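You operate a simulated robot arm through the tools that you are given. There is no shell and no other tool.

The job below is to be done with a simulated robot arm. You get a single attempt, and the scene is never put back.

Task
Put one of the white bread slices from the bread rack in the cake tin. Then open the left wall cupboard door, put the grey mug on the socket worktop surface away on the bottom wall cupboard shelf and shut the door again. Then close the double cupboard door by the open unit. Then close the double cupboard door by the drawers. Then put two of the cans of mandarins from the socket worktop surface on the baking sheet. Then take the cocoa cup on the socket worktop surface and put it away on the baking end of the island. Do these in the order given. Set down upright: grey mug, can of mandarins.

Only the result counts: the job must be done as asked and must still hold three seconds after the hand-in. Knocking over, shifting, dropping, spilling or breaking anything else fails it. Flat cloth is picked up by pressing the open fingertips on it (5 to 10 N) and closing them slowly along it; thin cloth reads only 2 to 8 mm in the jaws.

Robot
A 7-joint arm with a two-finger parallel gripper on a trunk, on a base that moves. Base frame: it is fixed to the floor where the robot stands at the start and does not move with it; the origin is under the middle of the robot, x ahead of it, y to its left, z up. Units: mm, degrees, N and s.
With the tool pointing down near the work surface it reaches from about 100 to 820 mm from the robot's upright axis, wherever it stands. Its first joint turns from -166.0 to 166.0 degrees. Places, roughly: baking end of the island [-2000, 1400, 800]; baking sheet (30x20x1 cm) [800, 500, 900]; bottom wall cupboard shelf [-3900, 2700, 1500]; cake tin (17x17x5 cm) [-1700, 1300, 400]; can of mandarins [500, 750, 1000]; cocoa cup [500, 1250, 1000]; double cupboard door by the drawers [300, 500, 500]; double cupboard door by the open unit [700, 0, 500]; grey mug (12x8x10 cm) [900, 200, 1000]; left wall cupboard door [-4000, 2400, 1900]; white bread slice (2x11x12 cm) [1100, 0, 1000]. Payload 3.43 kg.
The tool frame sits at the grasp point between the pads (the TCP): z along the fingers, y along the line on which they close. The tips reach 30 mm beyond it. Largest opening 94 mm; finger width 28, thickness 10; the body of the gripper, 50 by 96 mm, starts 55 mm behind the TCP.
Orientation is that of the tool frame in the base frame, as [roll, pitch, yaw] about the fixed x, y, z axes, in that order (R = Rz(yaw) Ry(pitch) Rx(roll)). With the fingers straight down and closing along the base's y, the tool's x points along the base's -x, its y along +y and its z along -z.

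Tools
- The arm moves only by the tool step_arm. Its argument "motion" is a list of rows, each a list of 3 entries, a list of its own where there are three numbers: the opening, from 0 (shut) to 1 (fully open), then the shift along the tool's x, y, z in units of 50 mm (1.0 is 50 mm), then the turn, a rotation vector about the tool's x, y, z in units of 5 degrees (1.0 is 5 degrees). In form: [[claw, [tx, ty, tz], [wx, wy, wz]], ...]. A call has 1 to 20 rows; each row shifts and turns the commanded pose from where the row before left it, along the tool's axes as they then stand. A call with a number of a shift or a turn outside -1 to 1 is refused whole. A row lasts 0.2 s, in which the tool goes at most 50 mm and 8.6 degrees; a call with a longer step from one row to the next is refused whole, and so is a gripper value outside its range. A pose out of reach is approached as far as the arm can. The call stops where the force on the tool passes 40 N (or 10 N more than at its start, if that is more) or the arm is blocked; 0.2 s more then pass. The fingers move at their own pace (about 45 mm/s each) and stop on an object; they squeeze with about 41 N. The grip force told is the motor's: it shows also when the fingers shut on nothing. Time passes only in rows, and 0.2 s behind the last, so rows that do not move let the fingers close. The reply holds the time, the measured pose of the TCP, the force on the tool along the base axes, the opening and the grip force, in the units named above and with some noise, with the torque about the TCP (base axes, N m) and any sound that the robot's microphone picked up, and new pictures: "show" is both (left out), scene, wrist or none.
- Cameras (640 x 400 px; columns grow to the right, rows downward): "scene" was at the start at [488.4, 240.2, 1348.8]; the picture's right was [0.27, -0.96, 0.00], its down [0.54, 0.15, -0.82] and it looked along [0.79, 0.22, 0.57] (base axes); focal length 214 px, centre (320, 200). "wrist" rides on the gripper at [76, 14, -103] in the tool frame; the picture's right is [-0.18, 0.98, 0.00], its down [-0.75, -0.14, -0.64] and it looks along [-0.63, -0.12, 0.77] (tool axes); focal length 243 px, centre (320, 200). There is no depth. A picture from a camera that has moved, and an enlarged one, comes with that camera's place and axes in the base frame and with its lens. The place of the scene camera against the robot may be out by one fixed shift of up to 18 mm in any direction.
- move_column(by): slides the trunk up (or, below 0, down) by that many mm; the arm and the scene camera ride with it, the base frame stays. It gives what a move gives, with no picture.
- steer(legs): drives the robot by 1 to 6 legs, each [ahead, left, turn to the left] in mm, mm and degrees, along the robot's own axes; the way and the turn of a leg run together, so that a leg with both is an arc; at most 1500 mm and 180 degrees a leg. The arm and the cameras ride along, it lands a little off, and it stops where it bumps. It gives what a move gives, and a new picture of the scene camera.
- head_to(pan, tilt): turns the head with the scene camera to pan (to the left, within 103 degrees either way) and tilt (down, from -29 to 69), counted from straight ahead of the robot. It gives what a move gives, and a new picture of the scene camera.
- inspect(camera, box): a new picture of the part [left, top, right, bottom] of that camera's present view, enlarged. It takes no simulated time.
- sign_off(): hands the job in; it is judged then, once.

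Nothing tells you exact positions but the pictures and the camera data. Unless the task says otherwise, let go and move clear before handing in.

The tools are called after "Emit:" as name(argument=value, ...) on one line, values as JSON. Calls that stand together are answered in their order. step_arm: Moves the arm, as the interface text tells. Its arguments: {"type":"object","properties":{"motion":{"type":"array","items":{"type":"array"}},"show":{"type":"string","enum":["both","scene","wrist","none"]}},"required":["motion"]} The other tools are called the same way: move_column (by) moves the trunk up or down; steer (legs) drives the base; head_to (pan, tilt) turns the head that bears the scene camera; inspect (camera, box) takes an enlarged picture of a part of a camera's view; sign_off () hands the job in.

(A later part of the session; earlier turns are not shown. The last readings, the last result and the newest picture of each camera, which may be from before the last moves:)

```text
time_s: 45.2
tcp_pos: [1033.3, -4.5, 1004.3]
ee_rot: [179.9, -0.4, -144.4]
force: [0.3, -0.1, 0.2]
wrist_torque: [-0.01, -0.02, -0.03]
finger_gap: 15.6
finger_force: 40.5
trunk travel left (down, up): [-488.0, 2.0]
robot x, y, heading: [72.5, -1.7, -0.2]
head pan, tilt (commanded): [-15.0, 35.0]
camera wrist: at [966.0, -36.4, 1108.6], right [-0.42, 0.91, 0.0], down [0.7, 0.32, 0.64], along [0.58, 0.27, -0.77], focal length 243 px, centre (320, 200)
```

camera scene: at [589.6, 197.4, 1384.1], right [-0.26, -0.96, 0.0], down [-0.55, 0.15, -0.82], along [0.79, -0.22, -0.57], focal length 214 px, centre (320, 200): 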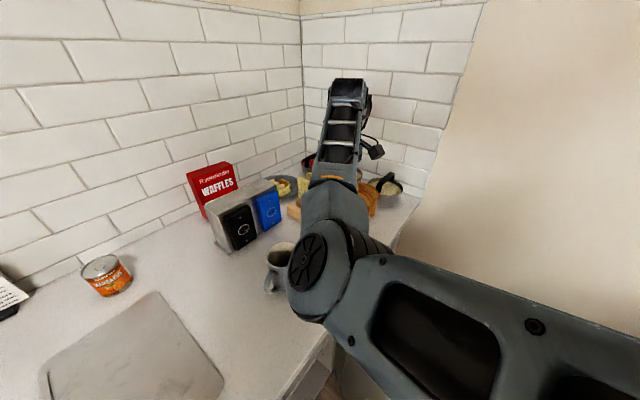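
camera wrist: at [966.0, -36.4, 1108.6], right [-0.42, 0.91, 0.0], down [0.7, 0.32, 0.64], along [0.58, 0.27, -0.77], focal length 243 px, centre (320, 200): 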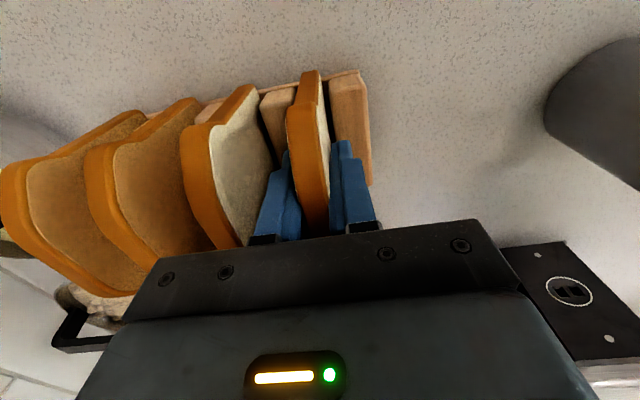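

The slice is gripped at 15.6 mm. I'll lift straight up.

Emit:
step_arm(motion=[[0, [0, 0, -0.4], [0, 0, 0]], [0, [0, 0, -0.4], [0, 0, 0]], [0, [0, 0, -0.6], [0, 0, 0]], [0, [0, 0, -0.6], [0, 0, 0]], [0, [0, 0, -0.6], [0, 0, 0]], [0, [0, 0, -0.6], [0, 0, 0]]], show="both")

```text
time_s: 46.6
tcp_pos: [1033.8, -6.1, 1165.3]
ee_rot: [179.8, -0.4, -144.6]
force: [0.7, -0.7, -0.4]
wrist_torque: [-0.01, 0.01, 0.0]
finger_gap: 15.9
finger_force: 40.4
trunk travel left (down, up): [-488.0, 2.0]
robot x, y, heading: [71.3, 2.5, -0.2]
head pan, tilt (commanded): [-15.0, 35.0]
camera scene: at [589.6, 197.5, 1384.0], right [-0.26, -0.96, 0.0], down [-0.55, 0.15, -0.82], along [0.79, -0.22, -0.57], focal length 214 px, centre (320, 200)
camera wrist: at [965.2, -37.0, 1268.0], right [-0.42, 0.91, 0.0], down [0.7, 0.32, 0.64], along [0.58, 0.27, -0.77], focal length 243 px, centre (320, 200)
```

scene: 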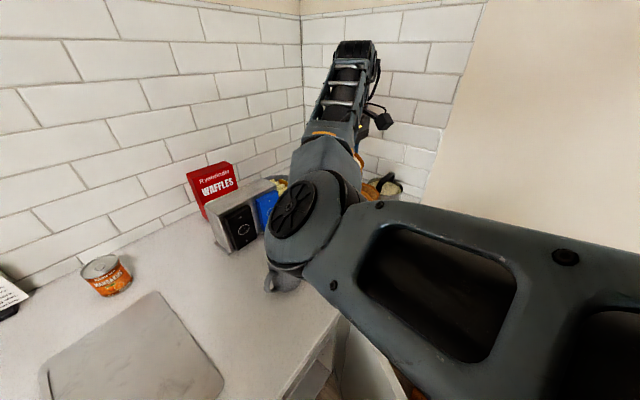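
wrist: 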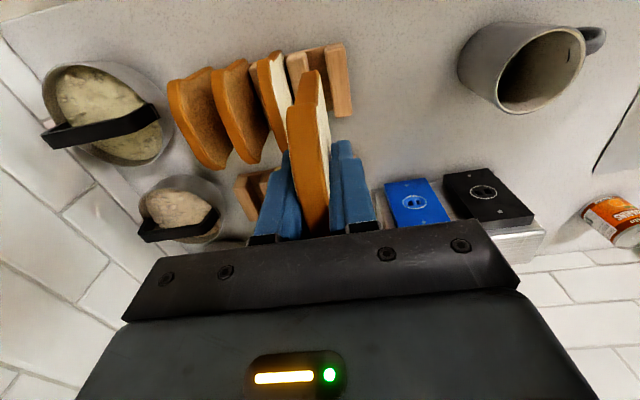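

The slice is out and the rest of the rack is undisturbed. I'll back away and look at the island to find the cake tin.

Emit:
steer(legs=[[-400, 0, 0]])

Emit:
head_to(pan=103, tilt=15)

Emit:
head_to(pan=103, tilt=45)

```text
time_s: 49.1
tcp_pos: [637.9, -1.4, 1164.9]
ee_rot: [179.9, -0.4, -144.6]
force: [0.5, -0.5, 0.3]
wrist_torque: [-0.02, 0.01, -0.01]
finger_gap: 15.8
finger_force: 41.2
trunk travel left (down, up): [-488.0, 2.0]
robot x, y, heading: [-320.6, 3.0, -0.6]
head pan, tilt (commanded): [-15.0, 35.0]
camera scene: at [193.7, 199.9, 1384.0], right [-0.26, -0.96, 0.0], down [-0.55, 0.15, -0.82], along [0.79, -0.22, -0.57], focal length 214 px, centre (320, 200)
```

scene: 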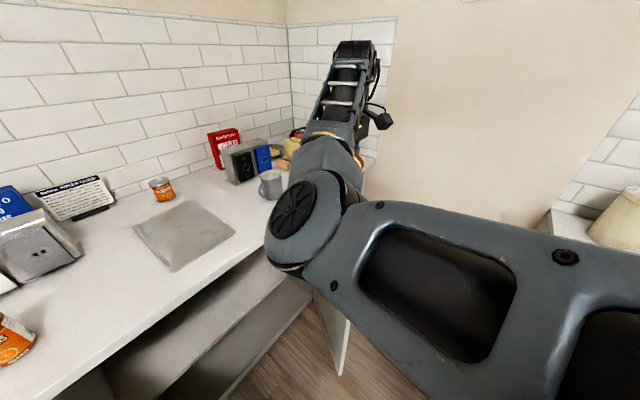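

```text
time_s: 51.0
tcp_pos: [637.1, -2.4, 1165.4]
ee_rot: [179.8, -0.3, -144.4]
force: [-0.3, -0.3, -1.0]
wrist_torque: [0.01, -0.04, -0.02]
finger_gap: 15.9
finger_force: 41.0
trunk travel left (down, up): [-488.0, 2.0]
robot x, y, heading: [-320.6, 1.1, -0.2]
head pan, tilt (commanded): [103.0, 15.0]
camera scene: at [88.0, 314.2, 1416.1], right [0.98, 0.22, 0.0], down [0.06, -0.25, -0.97], along [-0.21, 0.94, -0.26], focal length 214 px, centre (320, 200)
```

scene: 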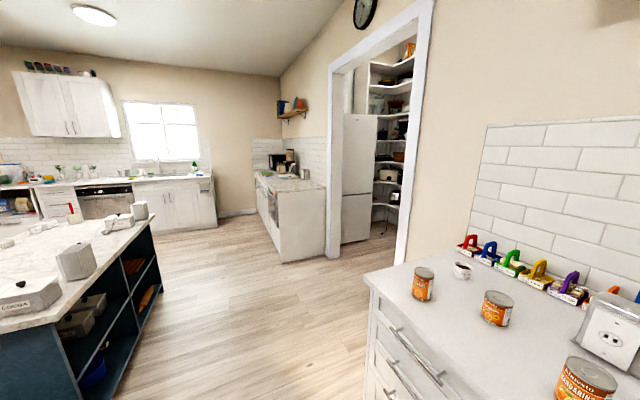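

```text
time_s: 52.0
tcp_pos: [638.7, -1.4, 1165.2]
ee_rot: [179.9, -0.4, -144.5]
force: [0.2, -0.6, 0.2]
wrist_torque: [-0.04, -0.01, 0.0]
finger_gap: 15.5
finger_force: 40.6
trunk travel left (down, up): [-488.0, 2.0]
robot x, y, heading: [-322.0, -1.6, -0.2]
head pan, tilt (commanded): [103.0, 45.0]
camera scene: at [90.6, 302.4, 1369.4], right [0.98, 0.22, 0.0], down [0.16, -0.69, -0.71], along [-0.16, 0.69, -0.71], focal length 214 px, centre (320, 200)
```

scene: 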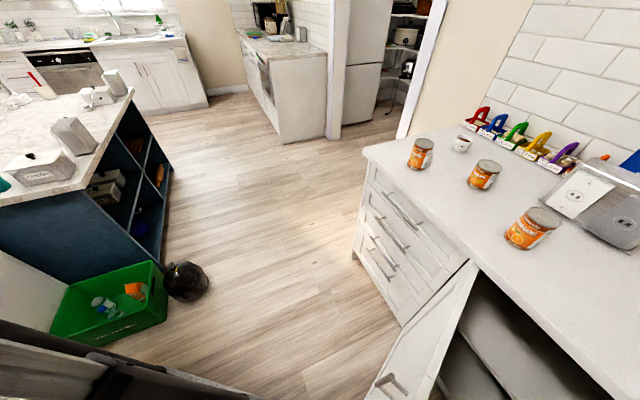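

I can see the whole kitchen now: the island has its open navy shelves facing the aisle, and the white wall cupboard is on the far wall. I'll turn to face down the aisle and move into its middle before heading to the far end of the island.

Emit:
steer(legs=[[0, 0, 127.2], [0, -380, 0]])

Emit:
head_to(pan=20, tilt=25)

```text
time_s: 59.6
tcp_pos: [-559.2, 1009.7, 1165.0]
ee_rot: [180.0, -0.4, -19.3]
force: [0.8, -0.2, -0.7]
wrist_torque: [-0.03, 0.0, 0.0]
finger_gap: 15.9
finger_force: 40.9
trunk travel left (down, up): [-488.0, 2.0]
robot x, y, heading: [-8.0, 218.1, 125.0]
head pan, tilt (commanded): [103.0, 45.0]
camera scene: at [-470.4, 393.1, 1369.3], right [-0.74, 0.67, 0.0], down [0.47, 0.53, -0.71], along [-0.47, -0.53, -0.71], focal length 214 px, centre (320, 200)
```

scene: 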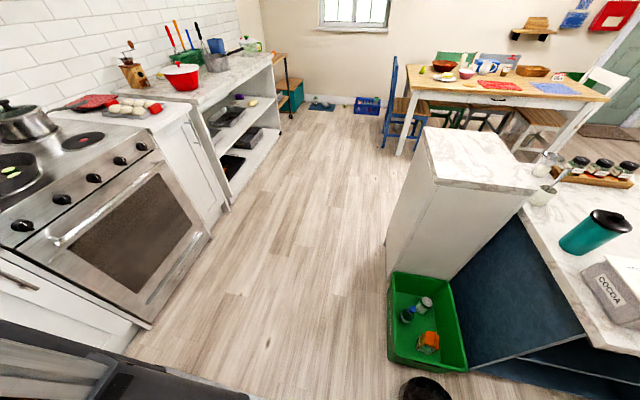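

```text
time_s: 61.2
tcp_pos: [-558.3, 1008.7, 1164.2]
ee_rot: [179.9, -0.4, -19.3]
force: [-0.2, 0.0, -0.4]
wrist_torque: [0.02, 0.04, -0.01]
finger_gap: 15.7
finger_force: 41.0
trunk travel left (down, up): [-488.0, 2.0]
robot x, y, heading: [-7.8, 221.9, 124.9]
head pan, tilt (commanded): [20.0, 25.0]
camera scene: at [-491.4, 506.4, 1399.8], right [0.57, 0.82, 0.0], down [0.35, -0.24, -0.91], along [-0.74, 0.52, -0.42], focal length 214 px, centre (320, 200)
```

scene: 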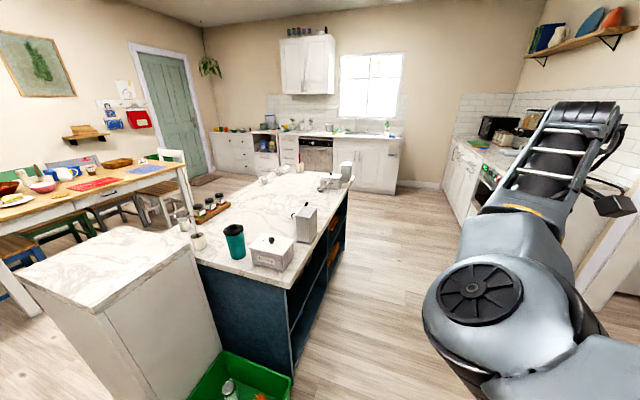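

The island, dining table and wall cupboard are all visible. I'll drive down the aisle to beside the far end of the island.

Emit:
steer(legs=[[0, 0, 2], [1500, 0, 0], [300, 0, 0]])

Emit:
head_to(pan=90, tilt=40)

```text
time_s: 65.1
tcp_pos: [-725.2, 1447.2, 1162.9]
ee_rot: [179.8, -0.6, -24.8]
force: [-0.1, 0.0, -1.1]
wrist_torque: [0.01, 0.02, -0.03]
finger_gap: 15.7
finger_force: 40.8
trunk travel left (down, up): [-488.0, 2.0]
robot x, y, heading: [-254.9, 612.3, 119.8]
head pan, tilt (commanded): [20.0, 25.0]
stopped in leg 2: the robot was blocked; the commanded pose is now the measured one
camera scene: at [-708.8, 940.8, 1399.9], right [0.65, 0.76, 0.0], down [0.32, -0.27, -0.91], along [-0.69, 0.59, -0.42], focal length 214 px, centre (320, 200)
```

scene: 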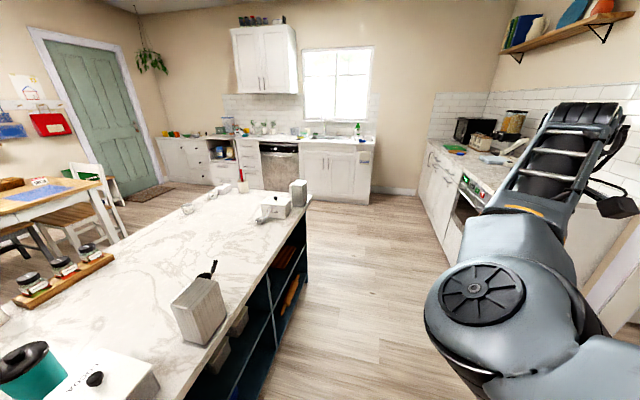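

```text
time_s: 66.5
tcp_pos: [-725.7, 1446.8, 1164.0]
ee_rot: [179.8, -0.5, -24.9]
force: [1.0, 0.3, -0.4]
wrist_torque: [-0.01, 0.03, 0.02]
finger_gap: 15.4
finger_force: 41.3
trunk travel left (down, up): [-488.0, 2.0]
robot x, y, heading: [-249.2, 609.2, 119.3]
head pan, tilt (commanded): [90.0, 40.0]
camera scene: at [-712.7, 838.9, 1376.6], right [-0.49, 0.87, 0.0], down [0.56, 0.32, -0.77], along [-0.67, -0.38, -0.64], focal length 214 px, centre (320, 200)
```

scene: 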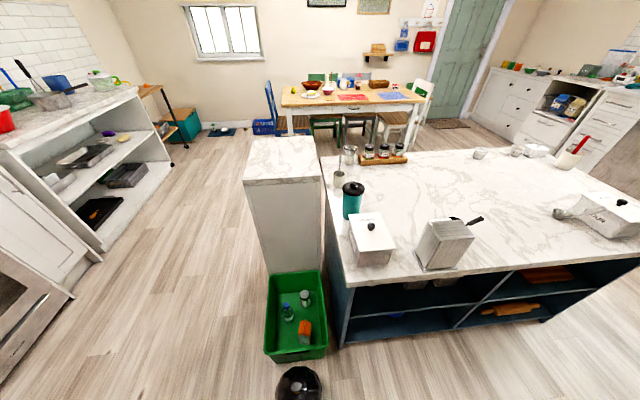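

The robot was blocked about 400 mm into that leg and turned a little to the right. I'll look to the right and down to see what it touched.

Emit:
head_to(pan=-100, tilt=60)

Emit:
head_to(pan=-60, tilt=55)

Emit:
head_to(pan=100, tilt=68)

```text
time_s: 69.3
tcp_pos: [-725.4, 1447.2, 1164.5]
ee_rot: [179.8, -0.4, -25.0]
force: [-0.6, 0.2, -1.3]
wrist_torque: [-0.01, -0.06, 0.02]
finger_gap: 15.9
finger_force: 41.2
trunk travel left (down, up): [-488.0, 2.0]
robot x, y, heading: [-249.8, 611.0, 119.7]
head pan, tilt (commanded): [-100.0, 60.0]
camera scene: at [-576.1, 903.5, 1349.8], right [0.34, -0.94, 0.0], down [-0.82, -0.29, -0.5], along [0.47, 0.17, -0.87], focal length 214 px, centre (320, 200)
```

scene: 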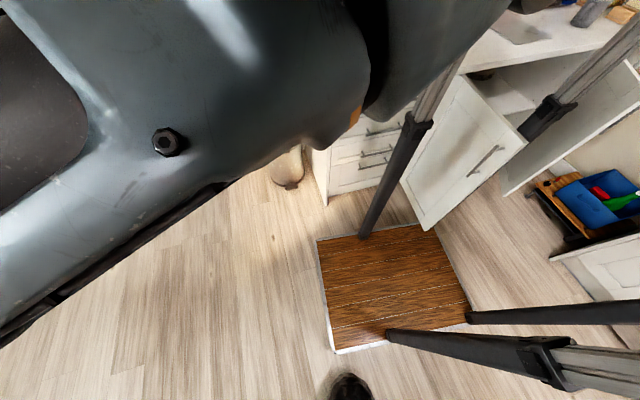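

```text
time_s: 70.4
tcp_pos: [-724.9, 1448.2, 1164.9]
ee_rot: [179.9, -0.5, -24.8]
force: [-0.1, 0.0, 0.6]
wrist_torque: [0.0, 0.01, -0.02]
finger_gap: 15.7
finger_force: 41.1
trunk travel left (down, up): [-488.0, 2.0]
robot x, y, heading: [-254.5, 613.6, 119.8]
head pan, tilt (commanded): [-60.0, 55.0]
camera scene: at [-602.5, 943.3, 1355.9], right [0.86, -0.51, 0.0], down [-0.41, -0.71, -0.57], along [0.29, 0.49, -0.82], focal length 214 px, centre (320, 200)
```

scene: 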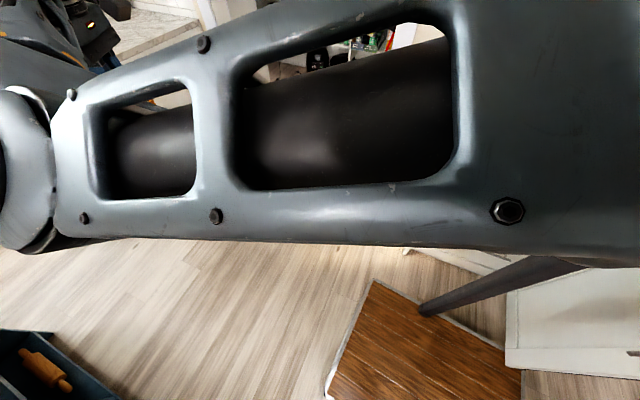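

```text
time_s: 72.8
tcp_pos: [-725.9, 1447.2, 1164.0]
ee_rot: [179.9, -0.4, -24.9]
force: [-0.2, 0.5, -0.7]
wrist_torque: [0.06, 0.01, 0.03]
finger_gap: 15.9
finger_force: 40.8
trunk travel left (down, up): [-488.0, 2.0]
robot x, y, heading: [-252.3, 609.2, 119.5]
head pan, tilt (commanded): [100.0, 68.0]
camera scene: at [-682.6, 844.7, 1341.2], right [-0.64, 0.77, 0.0], down [0.71, 0.59, -0.37], along [-0.29, -0.24, -0.93], focal length 214 px, centre (320, 200)
```

scene: 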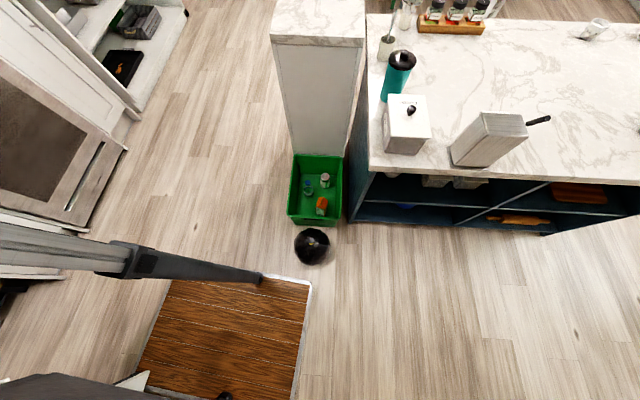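

The deck's rear-right corner has caught the left cupboard door and pushed it fully open; nothing else moved. I'll slide left to free it, then continue down the aisle.

Emit:
steer(legs=[[0, 80, 0], [550, 0, 0], [0, 0, 7.5]])

```text
time_s: 74.0
tcp_pos: [-792.7, 1409.7, 1164.5]
ee_rot: [179.9, -0.6, -25.0]
force: [0.1, 1.0, -0.7]
wrist_torque: [-0.01, 0.03, 0.01]
finger_gap: 15.8
finger_force: 40.8
trunk travel left (down, up): [-488.0, 2.0]
robot x, y, heading: [-319.9, 569.6, 119.5]
head pan, tilt (commanded): [100.0, 68.0]
stopped in leg 1: the robot was blocked; the commanded pose is now the measured one
camera scene: at [-751.6, 807.3, 1341.2], right [-0.64, 0.77, 0.0], down [0.71, 0.59, -0.37], along [-0.29, -0.24, -0.93], focal length 214 px, centre (320, 200)
```

scene: 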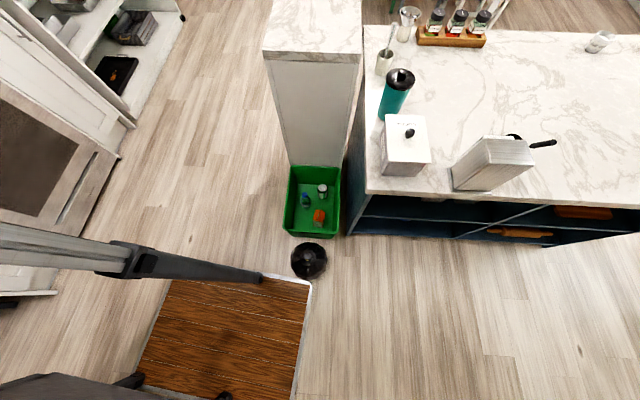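

It stopped right next to the dark round object on the floor. I'll inspect that object before moving any further.

Emit:
inspect(camera="scene", box=[240, 150, 400, 310])

```text
2.50 times, centred on (320, 230) of scene
camera zoom: at [-751.6, 807.3, 1341.2], right [-0.64, 0.77, 0.0], down [0.71, 0.59, -0.37], along [-0.29, -0.24, -0.93], focal length 536 px, centre (320, 125)
```

zoom: 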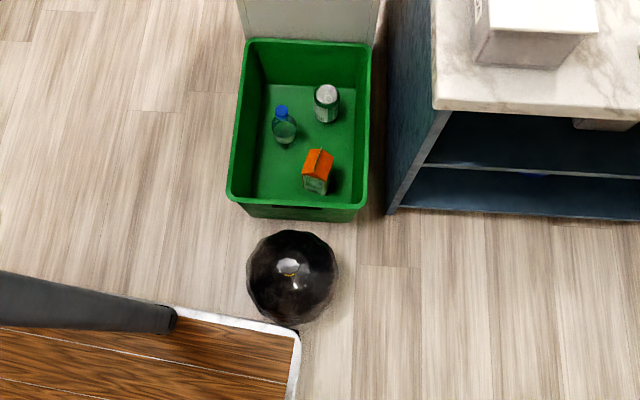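

It's a tied rubbish bag, and the deck corner is right beside it; its position against the green crate looks unchanged. I'll ease right, away from it, then go forward past it.

Emit:
steer(legs=[[0, -35, 0], [620, 0, 0]])

```text
time_s: 74.9
tcp_pos: [-771.7, 1421.1, 1163.0]
ee_rot: [179.8, -0.4, -25.6]
force: [0.1, -0.3, -0.4]
wrist_torque: [0.0, 0.01, 0.01]
finger_gap: 15.6
finger_force: 41.1
trunk travel left (down, up): [-488.0, 2.0]
robot x, y, heading: [-308.6, 581.2, 118.9]
head pan, tilt (commanded): [100.0, 68.0]
stopped in leg 1: the robot was blocked; the commanded pose is now the measured one
camera scene: at [-735.7, 817.5, 1341.2], right [-0.63, 0.78, 0.0], down [0.72, 0.58, -0.37], along [-0.29, -0.24, -0.93], focal length 214 px, centre (320, 200)
```

scene: 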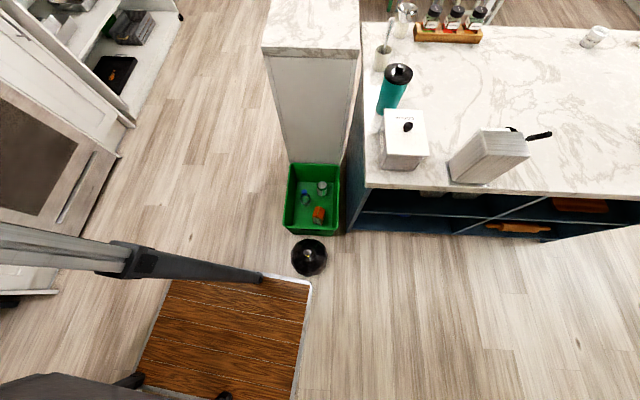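

Now it's blocked moving right after about 18 mm. I'll look at the rear-right side again.

Emit:
head_to(pan=-103, tilt=60)

Emit:
inspect(camera="scene", box=[280, 60, 600, 260])

```text
time_s: 77.8
tcp_pos: [-770.1, 1420.5, 1164.4]
ee_rot: [179.9, -0.3, -25.7]
force: [-0.1, 0.2, 0.4]
wrist_torque: [-0.01, -0.01, 0.03]
finger_gap: 15.8
finger_force: 41.3
trunk travel left (down, up): [-488.0, 2.0]
robot x, y, heading: [-307.2, 581.0, 118.8]
head pan, tilt (commanded): [-103.0, 60.0]
camera scene: at [-627.5, 871.9, 1349.8], right [0.28, -0.96, 0.0], down [-0.83, -0.24, -0.5], along [0.48, 0.14, -0.87], focal length 214 px, centre (320, 200)
```

scene: 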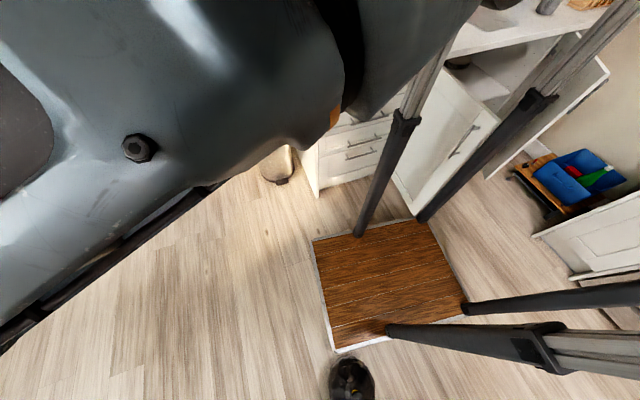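

```text
2.00 times, centred on (440, 160) of scene
camera zoom: at [-627.5, 871.9, 1349.8], right [0.28, -0.96, 0.0], down [-0.83, -0.24, -0.5], along [0.48, 0.14, -0.87], focal length 429 px, centre (80, 280)
```

zoom: 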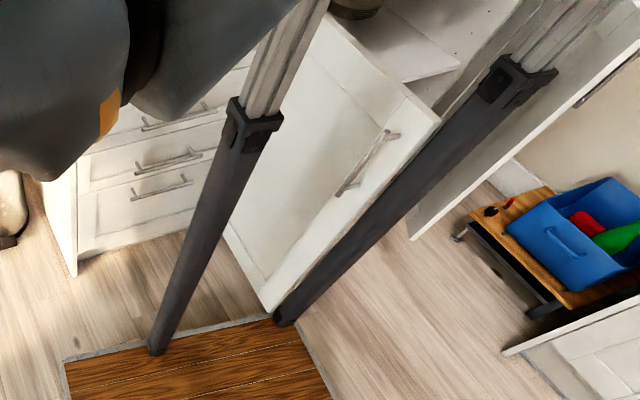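

The rear-right leg is behind the open door and the bag is at the front-left. A small clockwise turn in place will clear both, and then I'll go forward.

Emit:
steer(legs=[[0, 0, -9]])

```text
time_s: 78.9
tcp_pos: [-634.4, 1483.1, 1164.1]
ee_rot: [179.7, -0.3, -34.5]
force: [-0.6, 0.0, -0.7]
wrist_torque: [0.03, -0.03, 0.03]
finger_gap: 16.1
finger_force: 41.4
trunk travel left (down, up): [-488.0, 2.0]
robot x, y, heading: [-309.0, 580.6, 110.2]
head pan, tilt (commanded): [-103.0, 60.0]
camera scene: at [-579.8, 919.3, 1349.8], right [0.12, -0.99, 0.0], down [-0.86, -0.11, -0.5], along [0.5, 0.06, -0.87], focal length 214 px, centre (320, 200)
```

scene: 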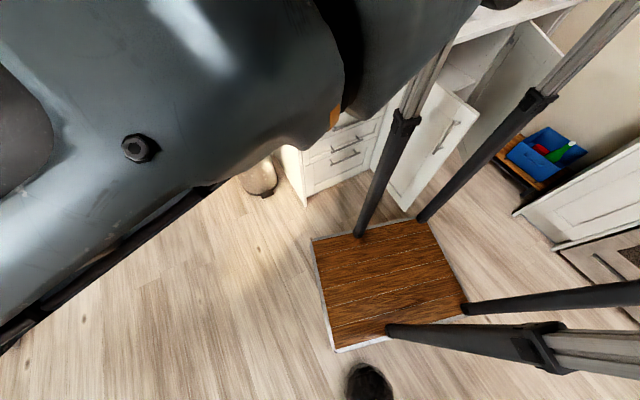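

Clear of the door now. I'll move forward past the bag.

Emit:
steer(legs=[[450, 0, 0], [0, 0, 17]])

Emit:
head_to(pan=100, tilt=45)

```text
time_s: 82.5
tcp_pos: [-1044.8, 1756.3, 1163.1]
ee_rot: [179.8, -0.4, -17.0]
force: [0.6, -0.1, -0.5]
wrist_torque: [-0.01, 0.05, -0.02]
finger_gap: 15.7
finger_force: 41.2
trunk travel left (down, up): [-488.0, 2.0]
robot x, y, heading: [-459.6, 995.9, 127.7]
head pan, tilt (commanded): [-103.0, 60.0]
camera scene: at [-819.5, 1233.5, 1349.8], right [0.42, -0.91, 0.0], down [-0.79, -0.36, -0.5], along [0.45, 0.21, -0.87], focal length 214 px, centre (320, 200)
```

scene: 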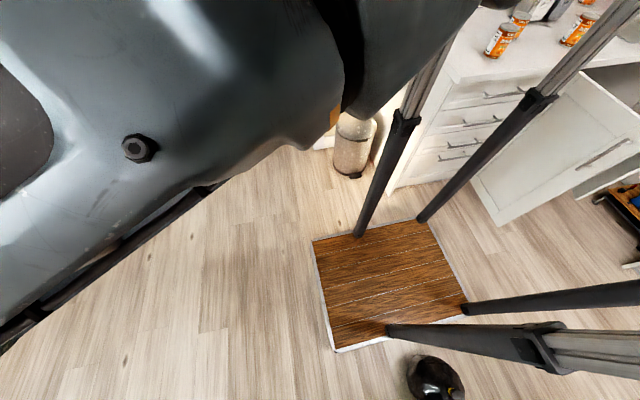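

```text
time_s: 85.5
tcp_pos: [-1045.3, 1756.4, 1163.4]
ee_rot: [179.7, -0.4, -17.0]
force: [-0.3, -0.9, 0.5]
wrist_torque: [0.01, -0.01, 0.02]
finger_gap: 15.7
finger_force: 41.0
trunk travel left (down, up): [-488.0, 2.0]
robot x, y, heading: [-461.2, 995.3, 127.6]
head pan, tilt (commanded): [100.0, 45.0]
camera scene: at [-934.9, 1145.5, 1369.3], right [-0.74, 0.67, 0.0], down [0.48, 0.52, -0.71], along [-0.48, -0.52, -0.71], focal length 214 px, centre (320, 200)
```

scene: 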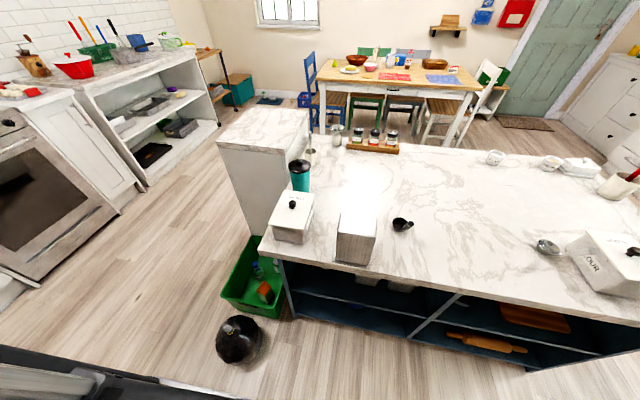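

The bag is still in the same place. I'll continue to the far end of the island and turn left to face its shelves.

Emit:
steer(legs=[[950, 0, 0], [0, 0, 89]])

Emit:
head_to(pan=-10, tilt=50)

```text
time_s: 94.3
tcp_pos: [-1812.5, 1162.6, 1164.2]
ee_rot: [179.8, -0.4, 73.5]
force: [-0.5, -0.2, -0.2]
wrist_torque: [0.03, 0.03, -0.02]
finger_gap: 15.4
finger_force: 40.7
trunk travel left (down, up): [-488.0, 2.0]
robot x, y, heading: [-1054.4, 1753.1, -141.8]
head pan, tilt (commanded): [100.0, 45.0]
camera scene: at [-1184.3, 1278.0, 1369.3], right [-0.67, -0.74, 0.0], down [-0.53, 0.47, -0.71], along [0.53, -0.47, -0.71], focal length 214 px, centre (320, 200)
```

scene: 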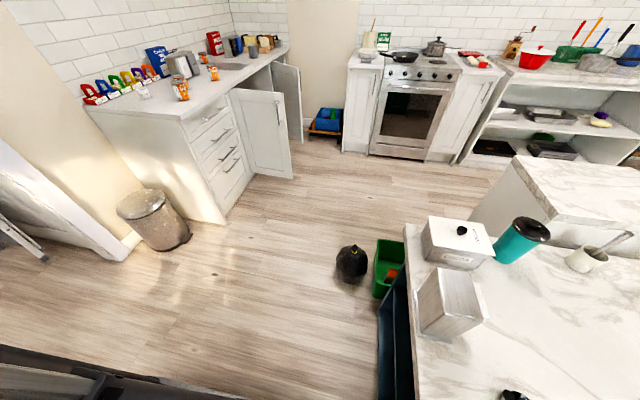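

```text
time_s: 96.2
tcp_pos: [-1811.7, 1161.1, 1163.6]
ee_rot: [179.8, -0.4, 73.4]
force: [-0.7, -0.1, -1.5]
wrist_torque: [-0.01, 0.0, -0.02]
finger_gap: 15.9
finger_force: 41.1
trunk travel left (down, up): [-488.0, 2.0]
robot x, y, heading: [-1051.4, 1754.6, -141.7]
head pan, tilt (commanded): [-10.0, 50.0]
camera scene: at [-1312.8, 1295.9, 1362.4], right [-0.47, 0.88, 0.0], down [0.68, 0.36, -0.64], along [-0.57, -0.3, -0.77], focal length 214 px, centre (320, 200)
```

scene: 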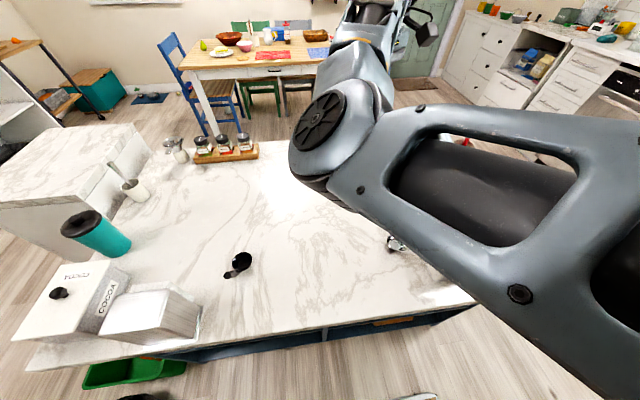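

I'm now facing the island, with the arm above its top. To see into the shelves and reach the tin (z≈400), I'll back off, pull the arm in, and lower the trunk.

Emit:
steer(legs=[[-430, 0, -1.3]])

Emit:
step_arm(motion=[[0, [0.8, 0.56, 0], [0, 0, 0]], [0, [0.8, 0.56, 0.2], [0, 0, 0]], [0, [0, 0, 0.2], [0, 0, 0]]], show="none")

```text
time_s: 98.9
tcp_pos: [-1478.4, 1440.3, 1163.4]
ee_rot: [179.8, -0.4, 72.5]
force: [0.7, -0.7, 0.4]
wrist_torque: [-0.02, 0.0, -0.01]
finger_gap: 15.6
finger_force: 40.8
trunk travel left (down, up): [-488.0, 2.0]
robot x, y, heading: [-709.4, 2019.7, -142.6]
head pan, tilt (commanded): [-10.0, 50.0]
camera scene: at [-976.6, 1565.9, 1362.3], right [-0.46, 0.89, 0.0], down [0.68, 0.35, -0.64], along [-0.57, -0.29, -0.77], focal length 214 px, centre (320, 200)
```

scene: 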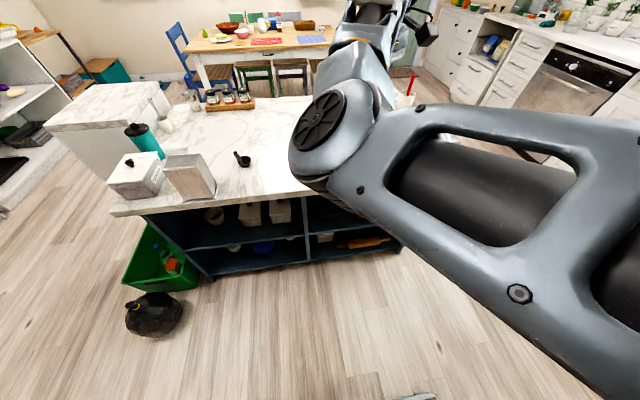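

```text
time_s: 99.7
tcp_pos: [-1396.1, 1501.5, 1143.9]
ee_rot: [179.7, -0.4, 72.5]
force: [-0.4, -0.6, -0.2]
wrist_torque: [0.02, 0.04, -0.01]
finger_gap: 15.8
finger_force: 40.9
trunk travel left (down, up): [-488.0, 2.0]
robot x, y, heading: [-713.4, 2014.5, -143.0]
head pan, tilt (commanded): [-10.0, 50.0]
```

The hand is clear of the island edge now. I'll lower the trunk and look into the shelves.

Emit:
move_column(by=-430)

Emit:
head_to(pan=-5, tilt=30)

Emit:
head_to(pan=25, tilt=30)

```text
refused: -430 is not a number from -400 to 400
```

```text
time_s: 100.5
tcp_pos: [-1396.8, 1501.1, 1142.1]
ee_rot: [179.8, -0.4, 72.5]
force: [-0.6, 0.5, -0.6]
wrist_torque: [-0.02, -0.04, 0.03]
finger_gap: 15.8
finger_force: 40.9
trunk travel left (down, up): [-488.0, 2.0]
robot x, y, heading: [-708.3, 2020.3, -142.8]
head pan, tilt (commanded): [-5.0, 30.0]
camera scene: at [-984.5, 1553.0, 1391.8], right [-0.53, 0.85, 0.0], down [0.42, 0.27, -0.87], along [-0.73, -0.46, -0.5], focal length 214 px, centre (320, 200)
```

scene: 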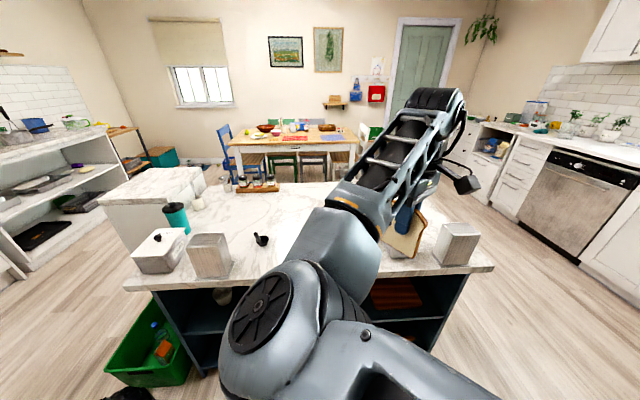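

```text
time_s: 101.4
tcp_pos: [-1398.0, 1501.4, 1143.8]
ee_rot: [179.8, -0.4, 72.5]
force: [-0.5, 0.3, -0.2]
wrist_torque: [-0.02, -0.02, -0.01]
finger_gap: 15.7
finger_force: 41.3
trunk travel left (down, up): [-488.0, 2.0]
robot x, y, heading: [-711.3, 2016.2, -142.7]
head pan, tilt (commanded): [25.0, 30.0]
camera scene: at [-950.2, 1521.2, 1391.9], right [-0.88, 0.47, 0.0], down [0.23, 0.44, -0.87], along [-0.4, -0.77, -0.5], focal length 214 px, centre (320, 200)
```

scene: 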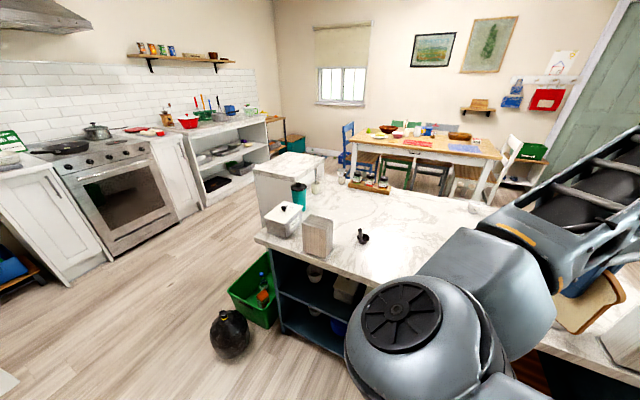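

Emit:
move_column(by=-400)

Emit:
head_to(pan=-5, tilt=20)

Emit:
step_arm(motion=[[0, [0, 0, 0], [0, 0, 0]]], show="wrist")

```text
time_s: 105.3
tcp_pos: [-1397.5, 1501.8, 743.4]
ee_rot: [179.8, -0.4, 72.4]
force: [-0.3, 0.1, -1.1]
wrist_torque: [-0.02, 0.0, -0.04]
finger_gap: 15.7
finger_force: 40.8
trunk travel left (down, up): [-88.0, 402.0]
robot x, y, heading: [-710.2, 2019.2, -142.7]
head pan, tilt (commanded): [25.0, 30.0]
```

```text
time_s: 106.2
tcp_pos: [-1396.5, 1501.6, 743.1]
ee_rot: [179.8, -0.4, 72.4]
force: [0.1, -0.6, -0.5]
wrist_torque: [-0.02, 0.0, -0.03]
finger_gap: 15.6
finger_force: 40.8
trunk travel left (down, up): [-88.0, 402.0]
robot x, y, heading: [-712.5, 2018.4, -143.1]
head pan, tilt (commanded): [-5.0, 20.0]
camera scene: at [-986.7, 1551.5, 1007.9], right [-0.53, 0.85, 0.0], down [0.29, 0.18, -0.94], along [-0.79, -0.5, -0.34], focal length 214 px, centre (320, 200)
```

scene: 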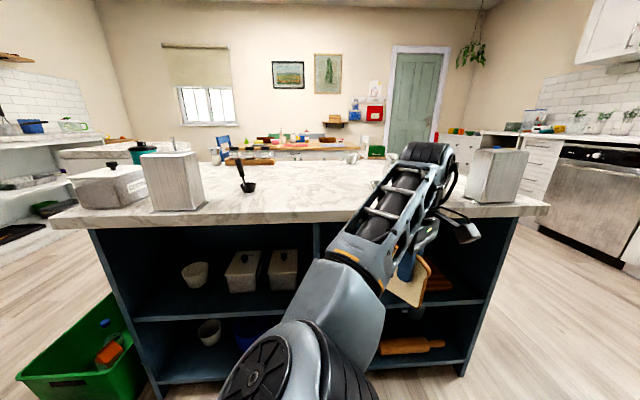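

```text
time_s: 106.6
tcp_pos: [-1396.6, 1501.8, 744.4]
ee_rot: [179.8, -0.4, 72.5]
force: [-0.1, 0.3, 0.0]
wrist_torque: [-0.01, 0.0, -0.01]
finger_gap: 15.7
finger_force: 41.6
trunk travel left (down, up): [-88.0, 402.0]
robot x, y, heading: [-710.3, 2018.8, -142.7]
head pan, tilt (commanded): [-5.0, 20.0]
camera wrist: at [-1360.4, 1569.6, 846.5], right [0.88, -0.47, 0.0], down [-0.36, -0.68, 0.64], along [-0.3, -0.56, -0.77], focal length 243 px, centre (320, 200)
```

wrist: 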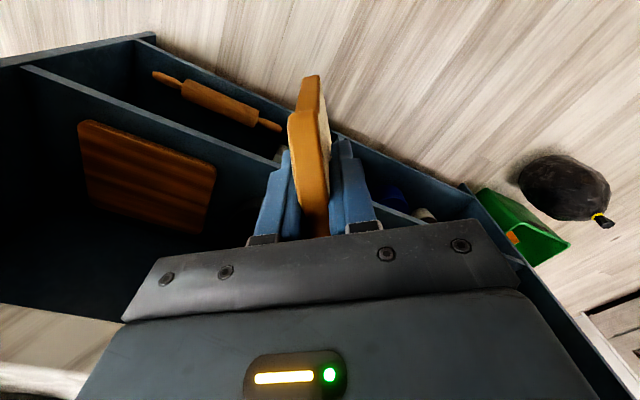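

I can see the shelf unit: the cutting board and rolling pin are in the right-hand column, bowls and canisters in the left. The arm hides the middle, so I'll move the hand to the right to uncover it.

Emit:
step_arm(motion=[[0, [0.486, -0.677, 0], [0, 0, 0]], [0, [0.486, -0.677, 0], [0, 0, 0]], [0, [0.486, -0.677, 0], [0, 0, 0]], [0, [0.486, -0.677, 0], [0, 0, 0]], [0, [0.486, -0.677, 0], [0, 0, 0]], [0, [0.486, -0.677, 0], [0, 0, 0]]], show="both")

```text
time_s: 108.0
tcp_pos: [-1546.1, 1699.5, 745.1]
ee_rot: [179.8, -0.4, 72.7]
force: [-0.8, 0.1, -0.2]
wrist_torque: [0.01, -0.01, -0.01]
finger_gap: 15.7
finger_force: 41.0
trunk travel left (down, up): [-88.0, 402.0]
robot x, y, heading: [-710.8, 2021.9, -142.7]
head pan, tilt (commanded): [-5.0, 20.0]
camera scene: at [-986.2, 1551.1, 1007.9], right [-0.53, 0.85, 0.0], down [0.29, 0.18, -0.94], along [-0.79, -0.5, -0.34], focal length 214 px, centre (320, 200)
camera wrist: at [-1508.9, 1767.4, 848.0], right [0.88, -0.47, 0.0], down [-0.36, -0.68, 0.64], along [-0.3, -0.56, -0.77], focal length 243 px, centre (320, 200)
```

scene: 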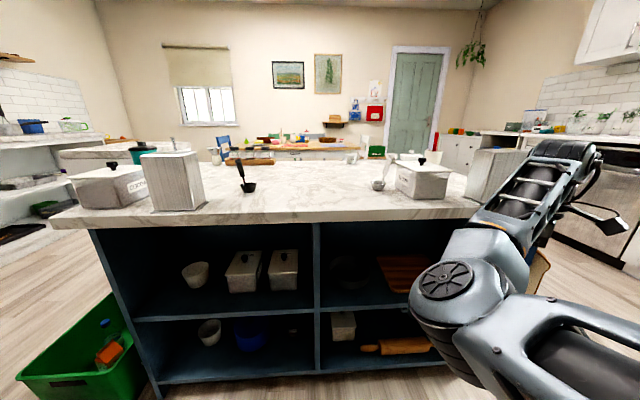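
wrist: 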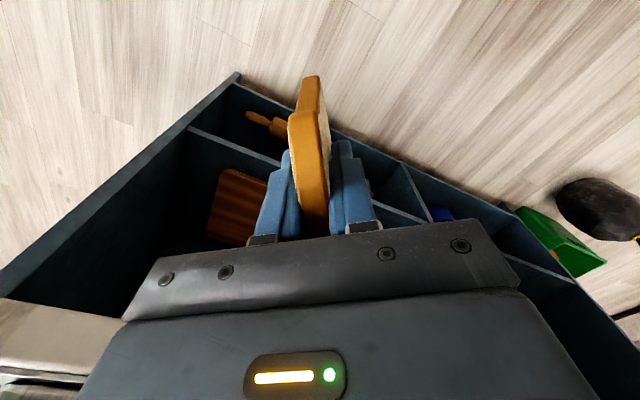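

Emit:
inspect(camera="scene", box=[300, 210, 460, 310])

Emit:
inspect(camera="scene", box=[300, 240, 380, 290])

```text
4.00 times, centred on (380, 260) of scene
camera zoom: at [-986.2, 1551.1, 1007.9], right [-0.53, 0.85, 0.0], down [0.29, 0.18, -0.94], along [-0.79, -0.5, -0.34], focal length 858 px, centre (80, -40)
```

zoom: 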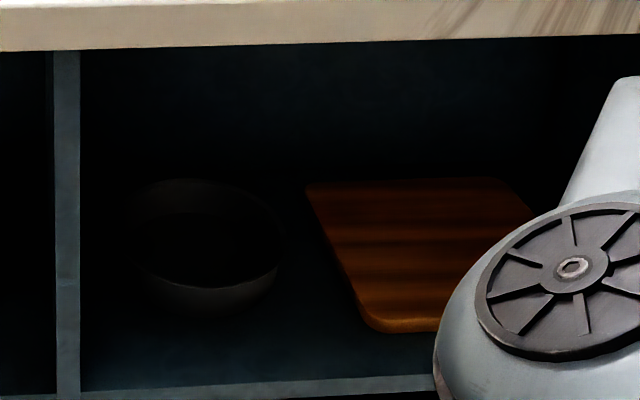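

```text
8.00 times, centred on (340, 265) of scene
camera zoom: at [-986.2, 1551.1, 1007.9], right [-0.53, 0.85, 0.0], down [0.29, 0.18, -0.94], along [-0.79, -0.5, -0.34], focal length 1716 px, centre (160, -320)
```

zoom: 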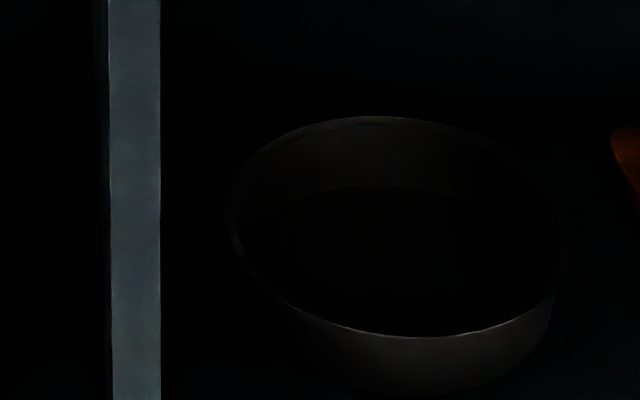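

The round dark cake tin is on the upper shelf, just right of the divider (around n≈-550 to -600, s≈-2010 in kitchen axes). I'll turn the hand to point horizontally into the shelf with the slice lying flat, starting with the yaw.

Emit:
step_arm(motion=[[0, [0, 0, 0], [0, 0, -0.985]], [0, [0, 0, 0], [0, 0, -0.985]], [0, [0, 0, 0], [0, 0, -0.985]], [0, [0, 0, 0], [0, 0, -0.985]], [0, [0, 0, 0], [0, 0, -0.985]], [0, [0, 0, 0], [0, 0, -0.985]], [0, [0, 0, 0], [0, 0, -0.985]], [0, [0, 0, 0], [0, 0, -0.985]], [0, [0, 0, 0], [0, 0, -0.985]], [0, [0, 0, 0], [0, 0, -0.985]], [0, [0, 0, 0], [0, 0, -0.985]]], show="scene")

```text
time_s: 110.4
tcp_pos: [-1547.6, 1701.9, 744.0]
ee_rot: [179.5, 0.0, 126.7]
force: [0.2, 0.2, -0.8]
wrist_torque: [-0.03, -0.02, 0.01]
finger_gap: 15.8
finger_force: 40.9
trunk travel left (down, up): [-88.0, 402.0]
robot x, y, heading: [-712.2, 2021.1, -142.7]
head pan, tilt (commanded): [-5.0, 20.0]
camera scene: at [-986.8, 1551.6, 1007.9], right [-0.53, 0.85, 0.0], down [0.29, 0.18, -0.94], along [-0.79, -0.5, -0.34], focal length 214 px, centre (320, 200)
```

scene: 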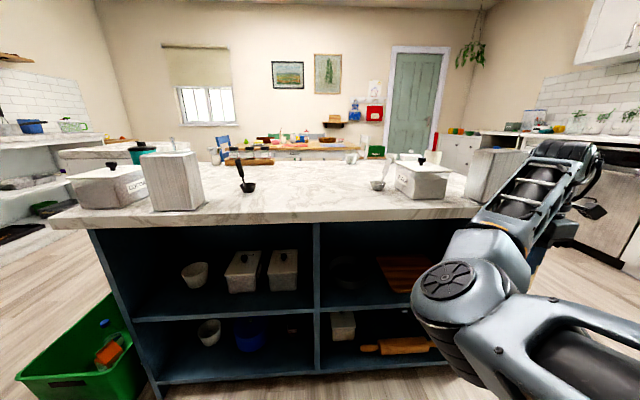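

Yaw is done. Now I'll pitch the hand up toward horizontal, pointing into the shelf.

Emit:
step_arm(motion=[[0, [0, 0, 0], [1, 0, 0]], [0, [0, 0, 0], [1, 0, 0]], [0, [0, 0, 0], [1, 0, 0]], [0, [0, 0, 0], [1, 0, 0]], [0, [0, 0, 0], [1, 0, 0]], [0, [0, 0, 0], [1, 0, 0]], [0, [0, 0, 0], [1, 0, 0]], [0, [0, 0, 0], [1, 0, 0]], [0, [0, 0, 0], [1, 0, 0]]], show="scene")

```text
time_s: 112.4
tcp_pos: [-1546.7, 1701.2, 743.0]
ee_rot: [-135.5, -0.2, 126.6]
force: [-0.2, -0.1, -0.6]
wrist_torque: [0.04, 0.02, -0.05]
finger_gap: 15.7
finger_force: 41.0
trunk travel left (down, up): [-88.0, 402.0]
robot x, y, heading: [-711.6, 2020.7, -142.7]
head pan, tilt (commanded): [-5.0, 20.0]
camera scene: at [-986.7, 1551.5, 1008.0], right [-0.53, 0.85, 0.0], down [0.29, 0.18, -0.94], along [-0.79, -0.5, -0.34], focal length 214 px, centre (320, 200)
```

scene: 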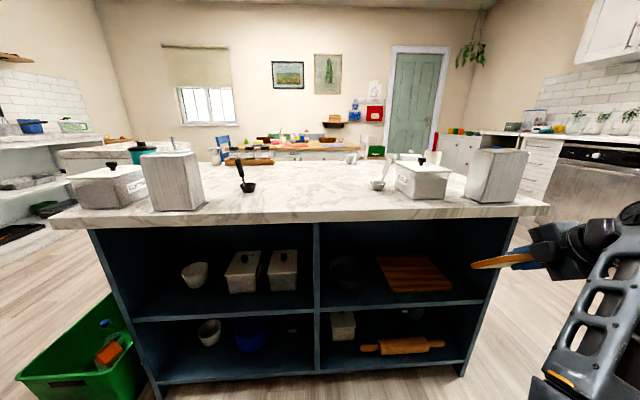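

The hand is halfway and the shelf is fully visible. I'll pitch further, to about 22° below horizontal, then look through the wrist camera.

Emit:
step_arm(motion=[[0, [0, 0, 0], [1, 0, 0]], [0, [0, 0, 0], [1, 0, 0]], [0, [0, 0, 0], [1, 0, 0]], [0, [0, 0, 0], [1, 0, 0]], [0, [0, 0, 0], [0.5, 0, 0]]], show="both")

Emit:
inspect(camera="scene", box=[310, 200, 534, 340])

```text
time_s: 113.6
tcp_pos: [-1546.0, 1701.5, 744.2]
ee_rot: [-112.9, -0.2, 126.6]
force: [0.2, -0.1, 0.2]
wrist_torque: [0.01, 0.02, 0.0]
finger_gap: 15.6
finger_force: 41.2
trunk travel left (down, up): [-88.0, 402.0]
robot x, y, heading: [-713.4, 2017.5, -142.9]
head pan, tilt (commanded): [-5.0, 20.0]
camera scene: at [-986.7, 1551.6, 1008.0], right [-0.53, 0.85, 0.0], down [0.29, 0.18, -0.94], along [-0.79, -0.5, -0.34], focal length 214 px, centre (320, 200)
camera wrist: at [-1511.4, 1822.7, 771.0], right [0.42, 0.08, -0.91], down [0.88, -0.29, 0.38], along [-0.23, -0.95, -0.19], focal length 243 px, centre (320, 200)
```

scene: 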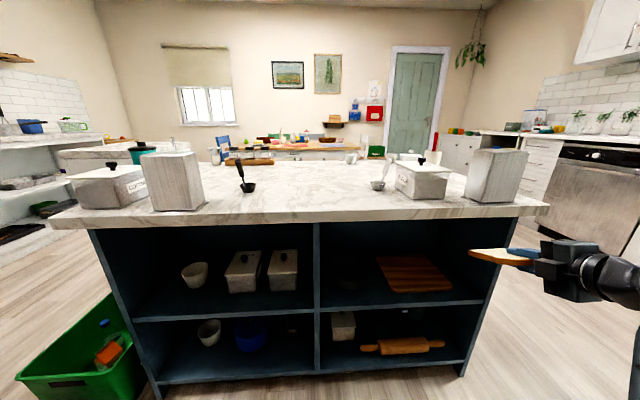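
wrist: 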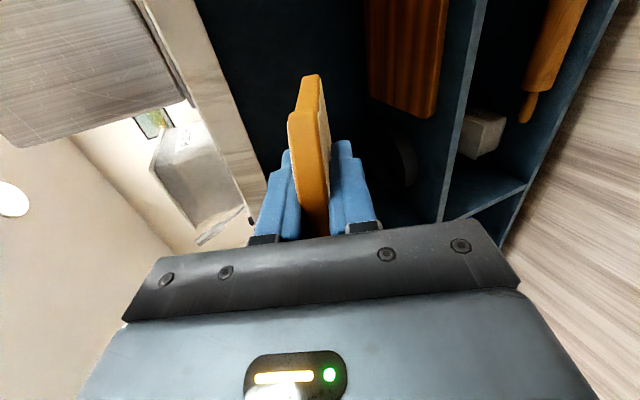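

```text
2.86 times, centred on (422, 270) of scene
camera zoom: at [-986.7, 1551.6, 1008.0], right [-0.53, 0.85, 0.0], down [0.29, 0.18, -0.94], along [-0.79, -0.5, -0.34], focal length 613 px, centre (29, 0)
```

zoom: 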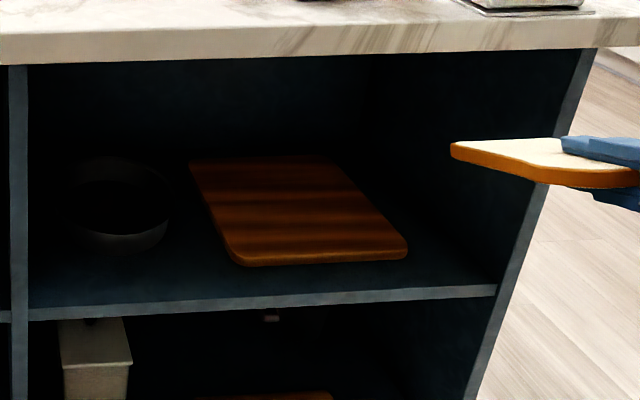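

Emit:
inspect(camera="wrist", box=[340, 90, 500, 240])

```text
2.67 times, centred on (420, 165) of wrist
camera zoom: at [-1511.4, 1822.7, 771.0], right [0.42, 0.08, -0.91], down [0.88, -0.29, 0.38], along [-0.23, -0.95, -0.19], focal length 647 px, centre (53, 293)
```

zoom: 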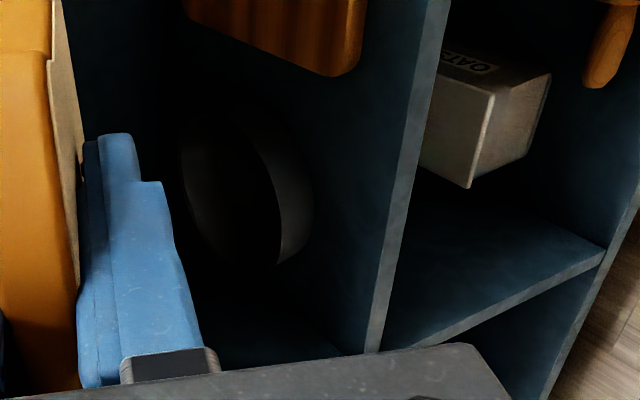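

The rim centre triangulates to about [-1681, 1245, 433], the shelf top to about 383, and the divider is at s≈-1858. I'll bring the hand in line with the tin, set a 30° down-tilt, and lower it while still outside the island.

Emit:
step_arm(motion=[[0, [-0.95, 0, 0], [0, 0, 0]], [0, [-0.95, 0, 0], [0, 0, 0]], [0, [-0.95, 0, 0], [0, 0, 0]], [0, [-0.95, 0, 0], [0, 0, 0]], [0, [-0.95, 0, 0], [0, 0, 0]], [0, [-0.95, 0, 0], [0, 0, 0]], [0, [0, 0, 0], [-0.7, 0, 0]], [0, [0, 0, 0], [-0.7, 0, 0]]], show="scene")

```text
time_s: 115.4
tcp_pos: [-1376.7, 1472.0, 744.2]
ee_rot: [-120.0, -0.2, 126.5]
force: [0.5, -0.4, -0.5]
wrist_torque: [0.03, -0.04, 0.0]
finger_gap: 15.8
finger_force: 41.4
trunk travel left (down, up): [-88.0, 402.0]
robot x, y, heading: [-710.7, 2018.3, -143.0]
head pan, tilt (commanded): [-5.0, 20.0]
camera scene: at [-986.6, 1551.6, 1007.9], right [-0.53, 0.85, 0.0], down [0.29, 0.18, -0.94], along [-0.79, -0.5, -0.34], focal length 214 px, centre (320, 200)
```

scene: 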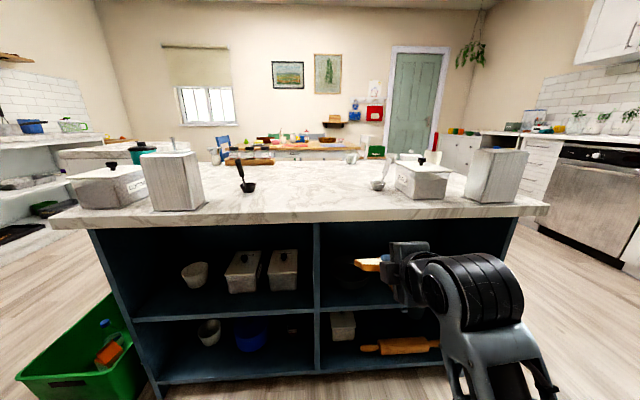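

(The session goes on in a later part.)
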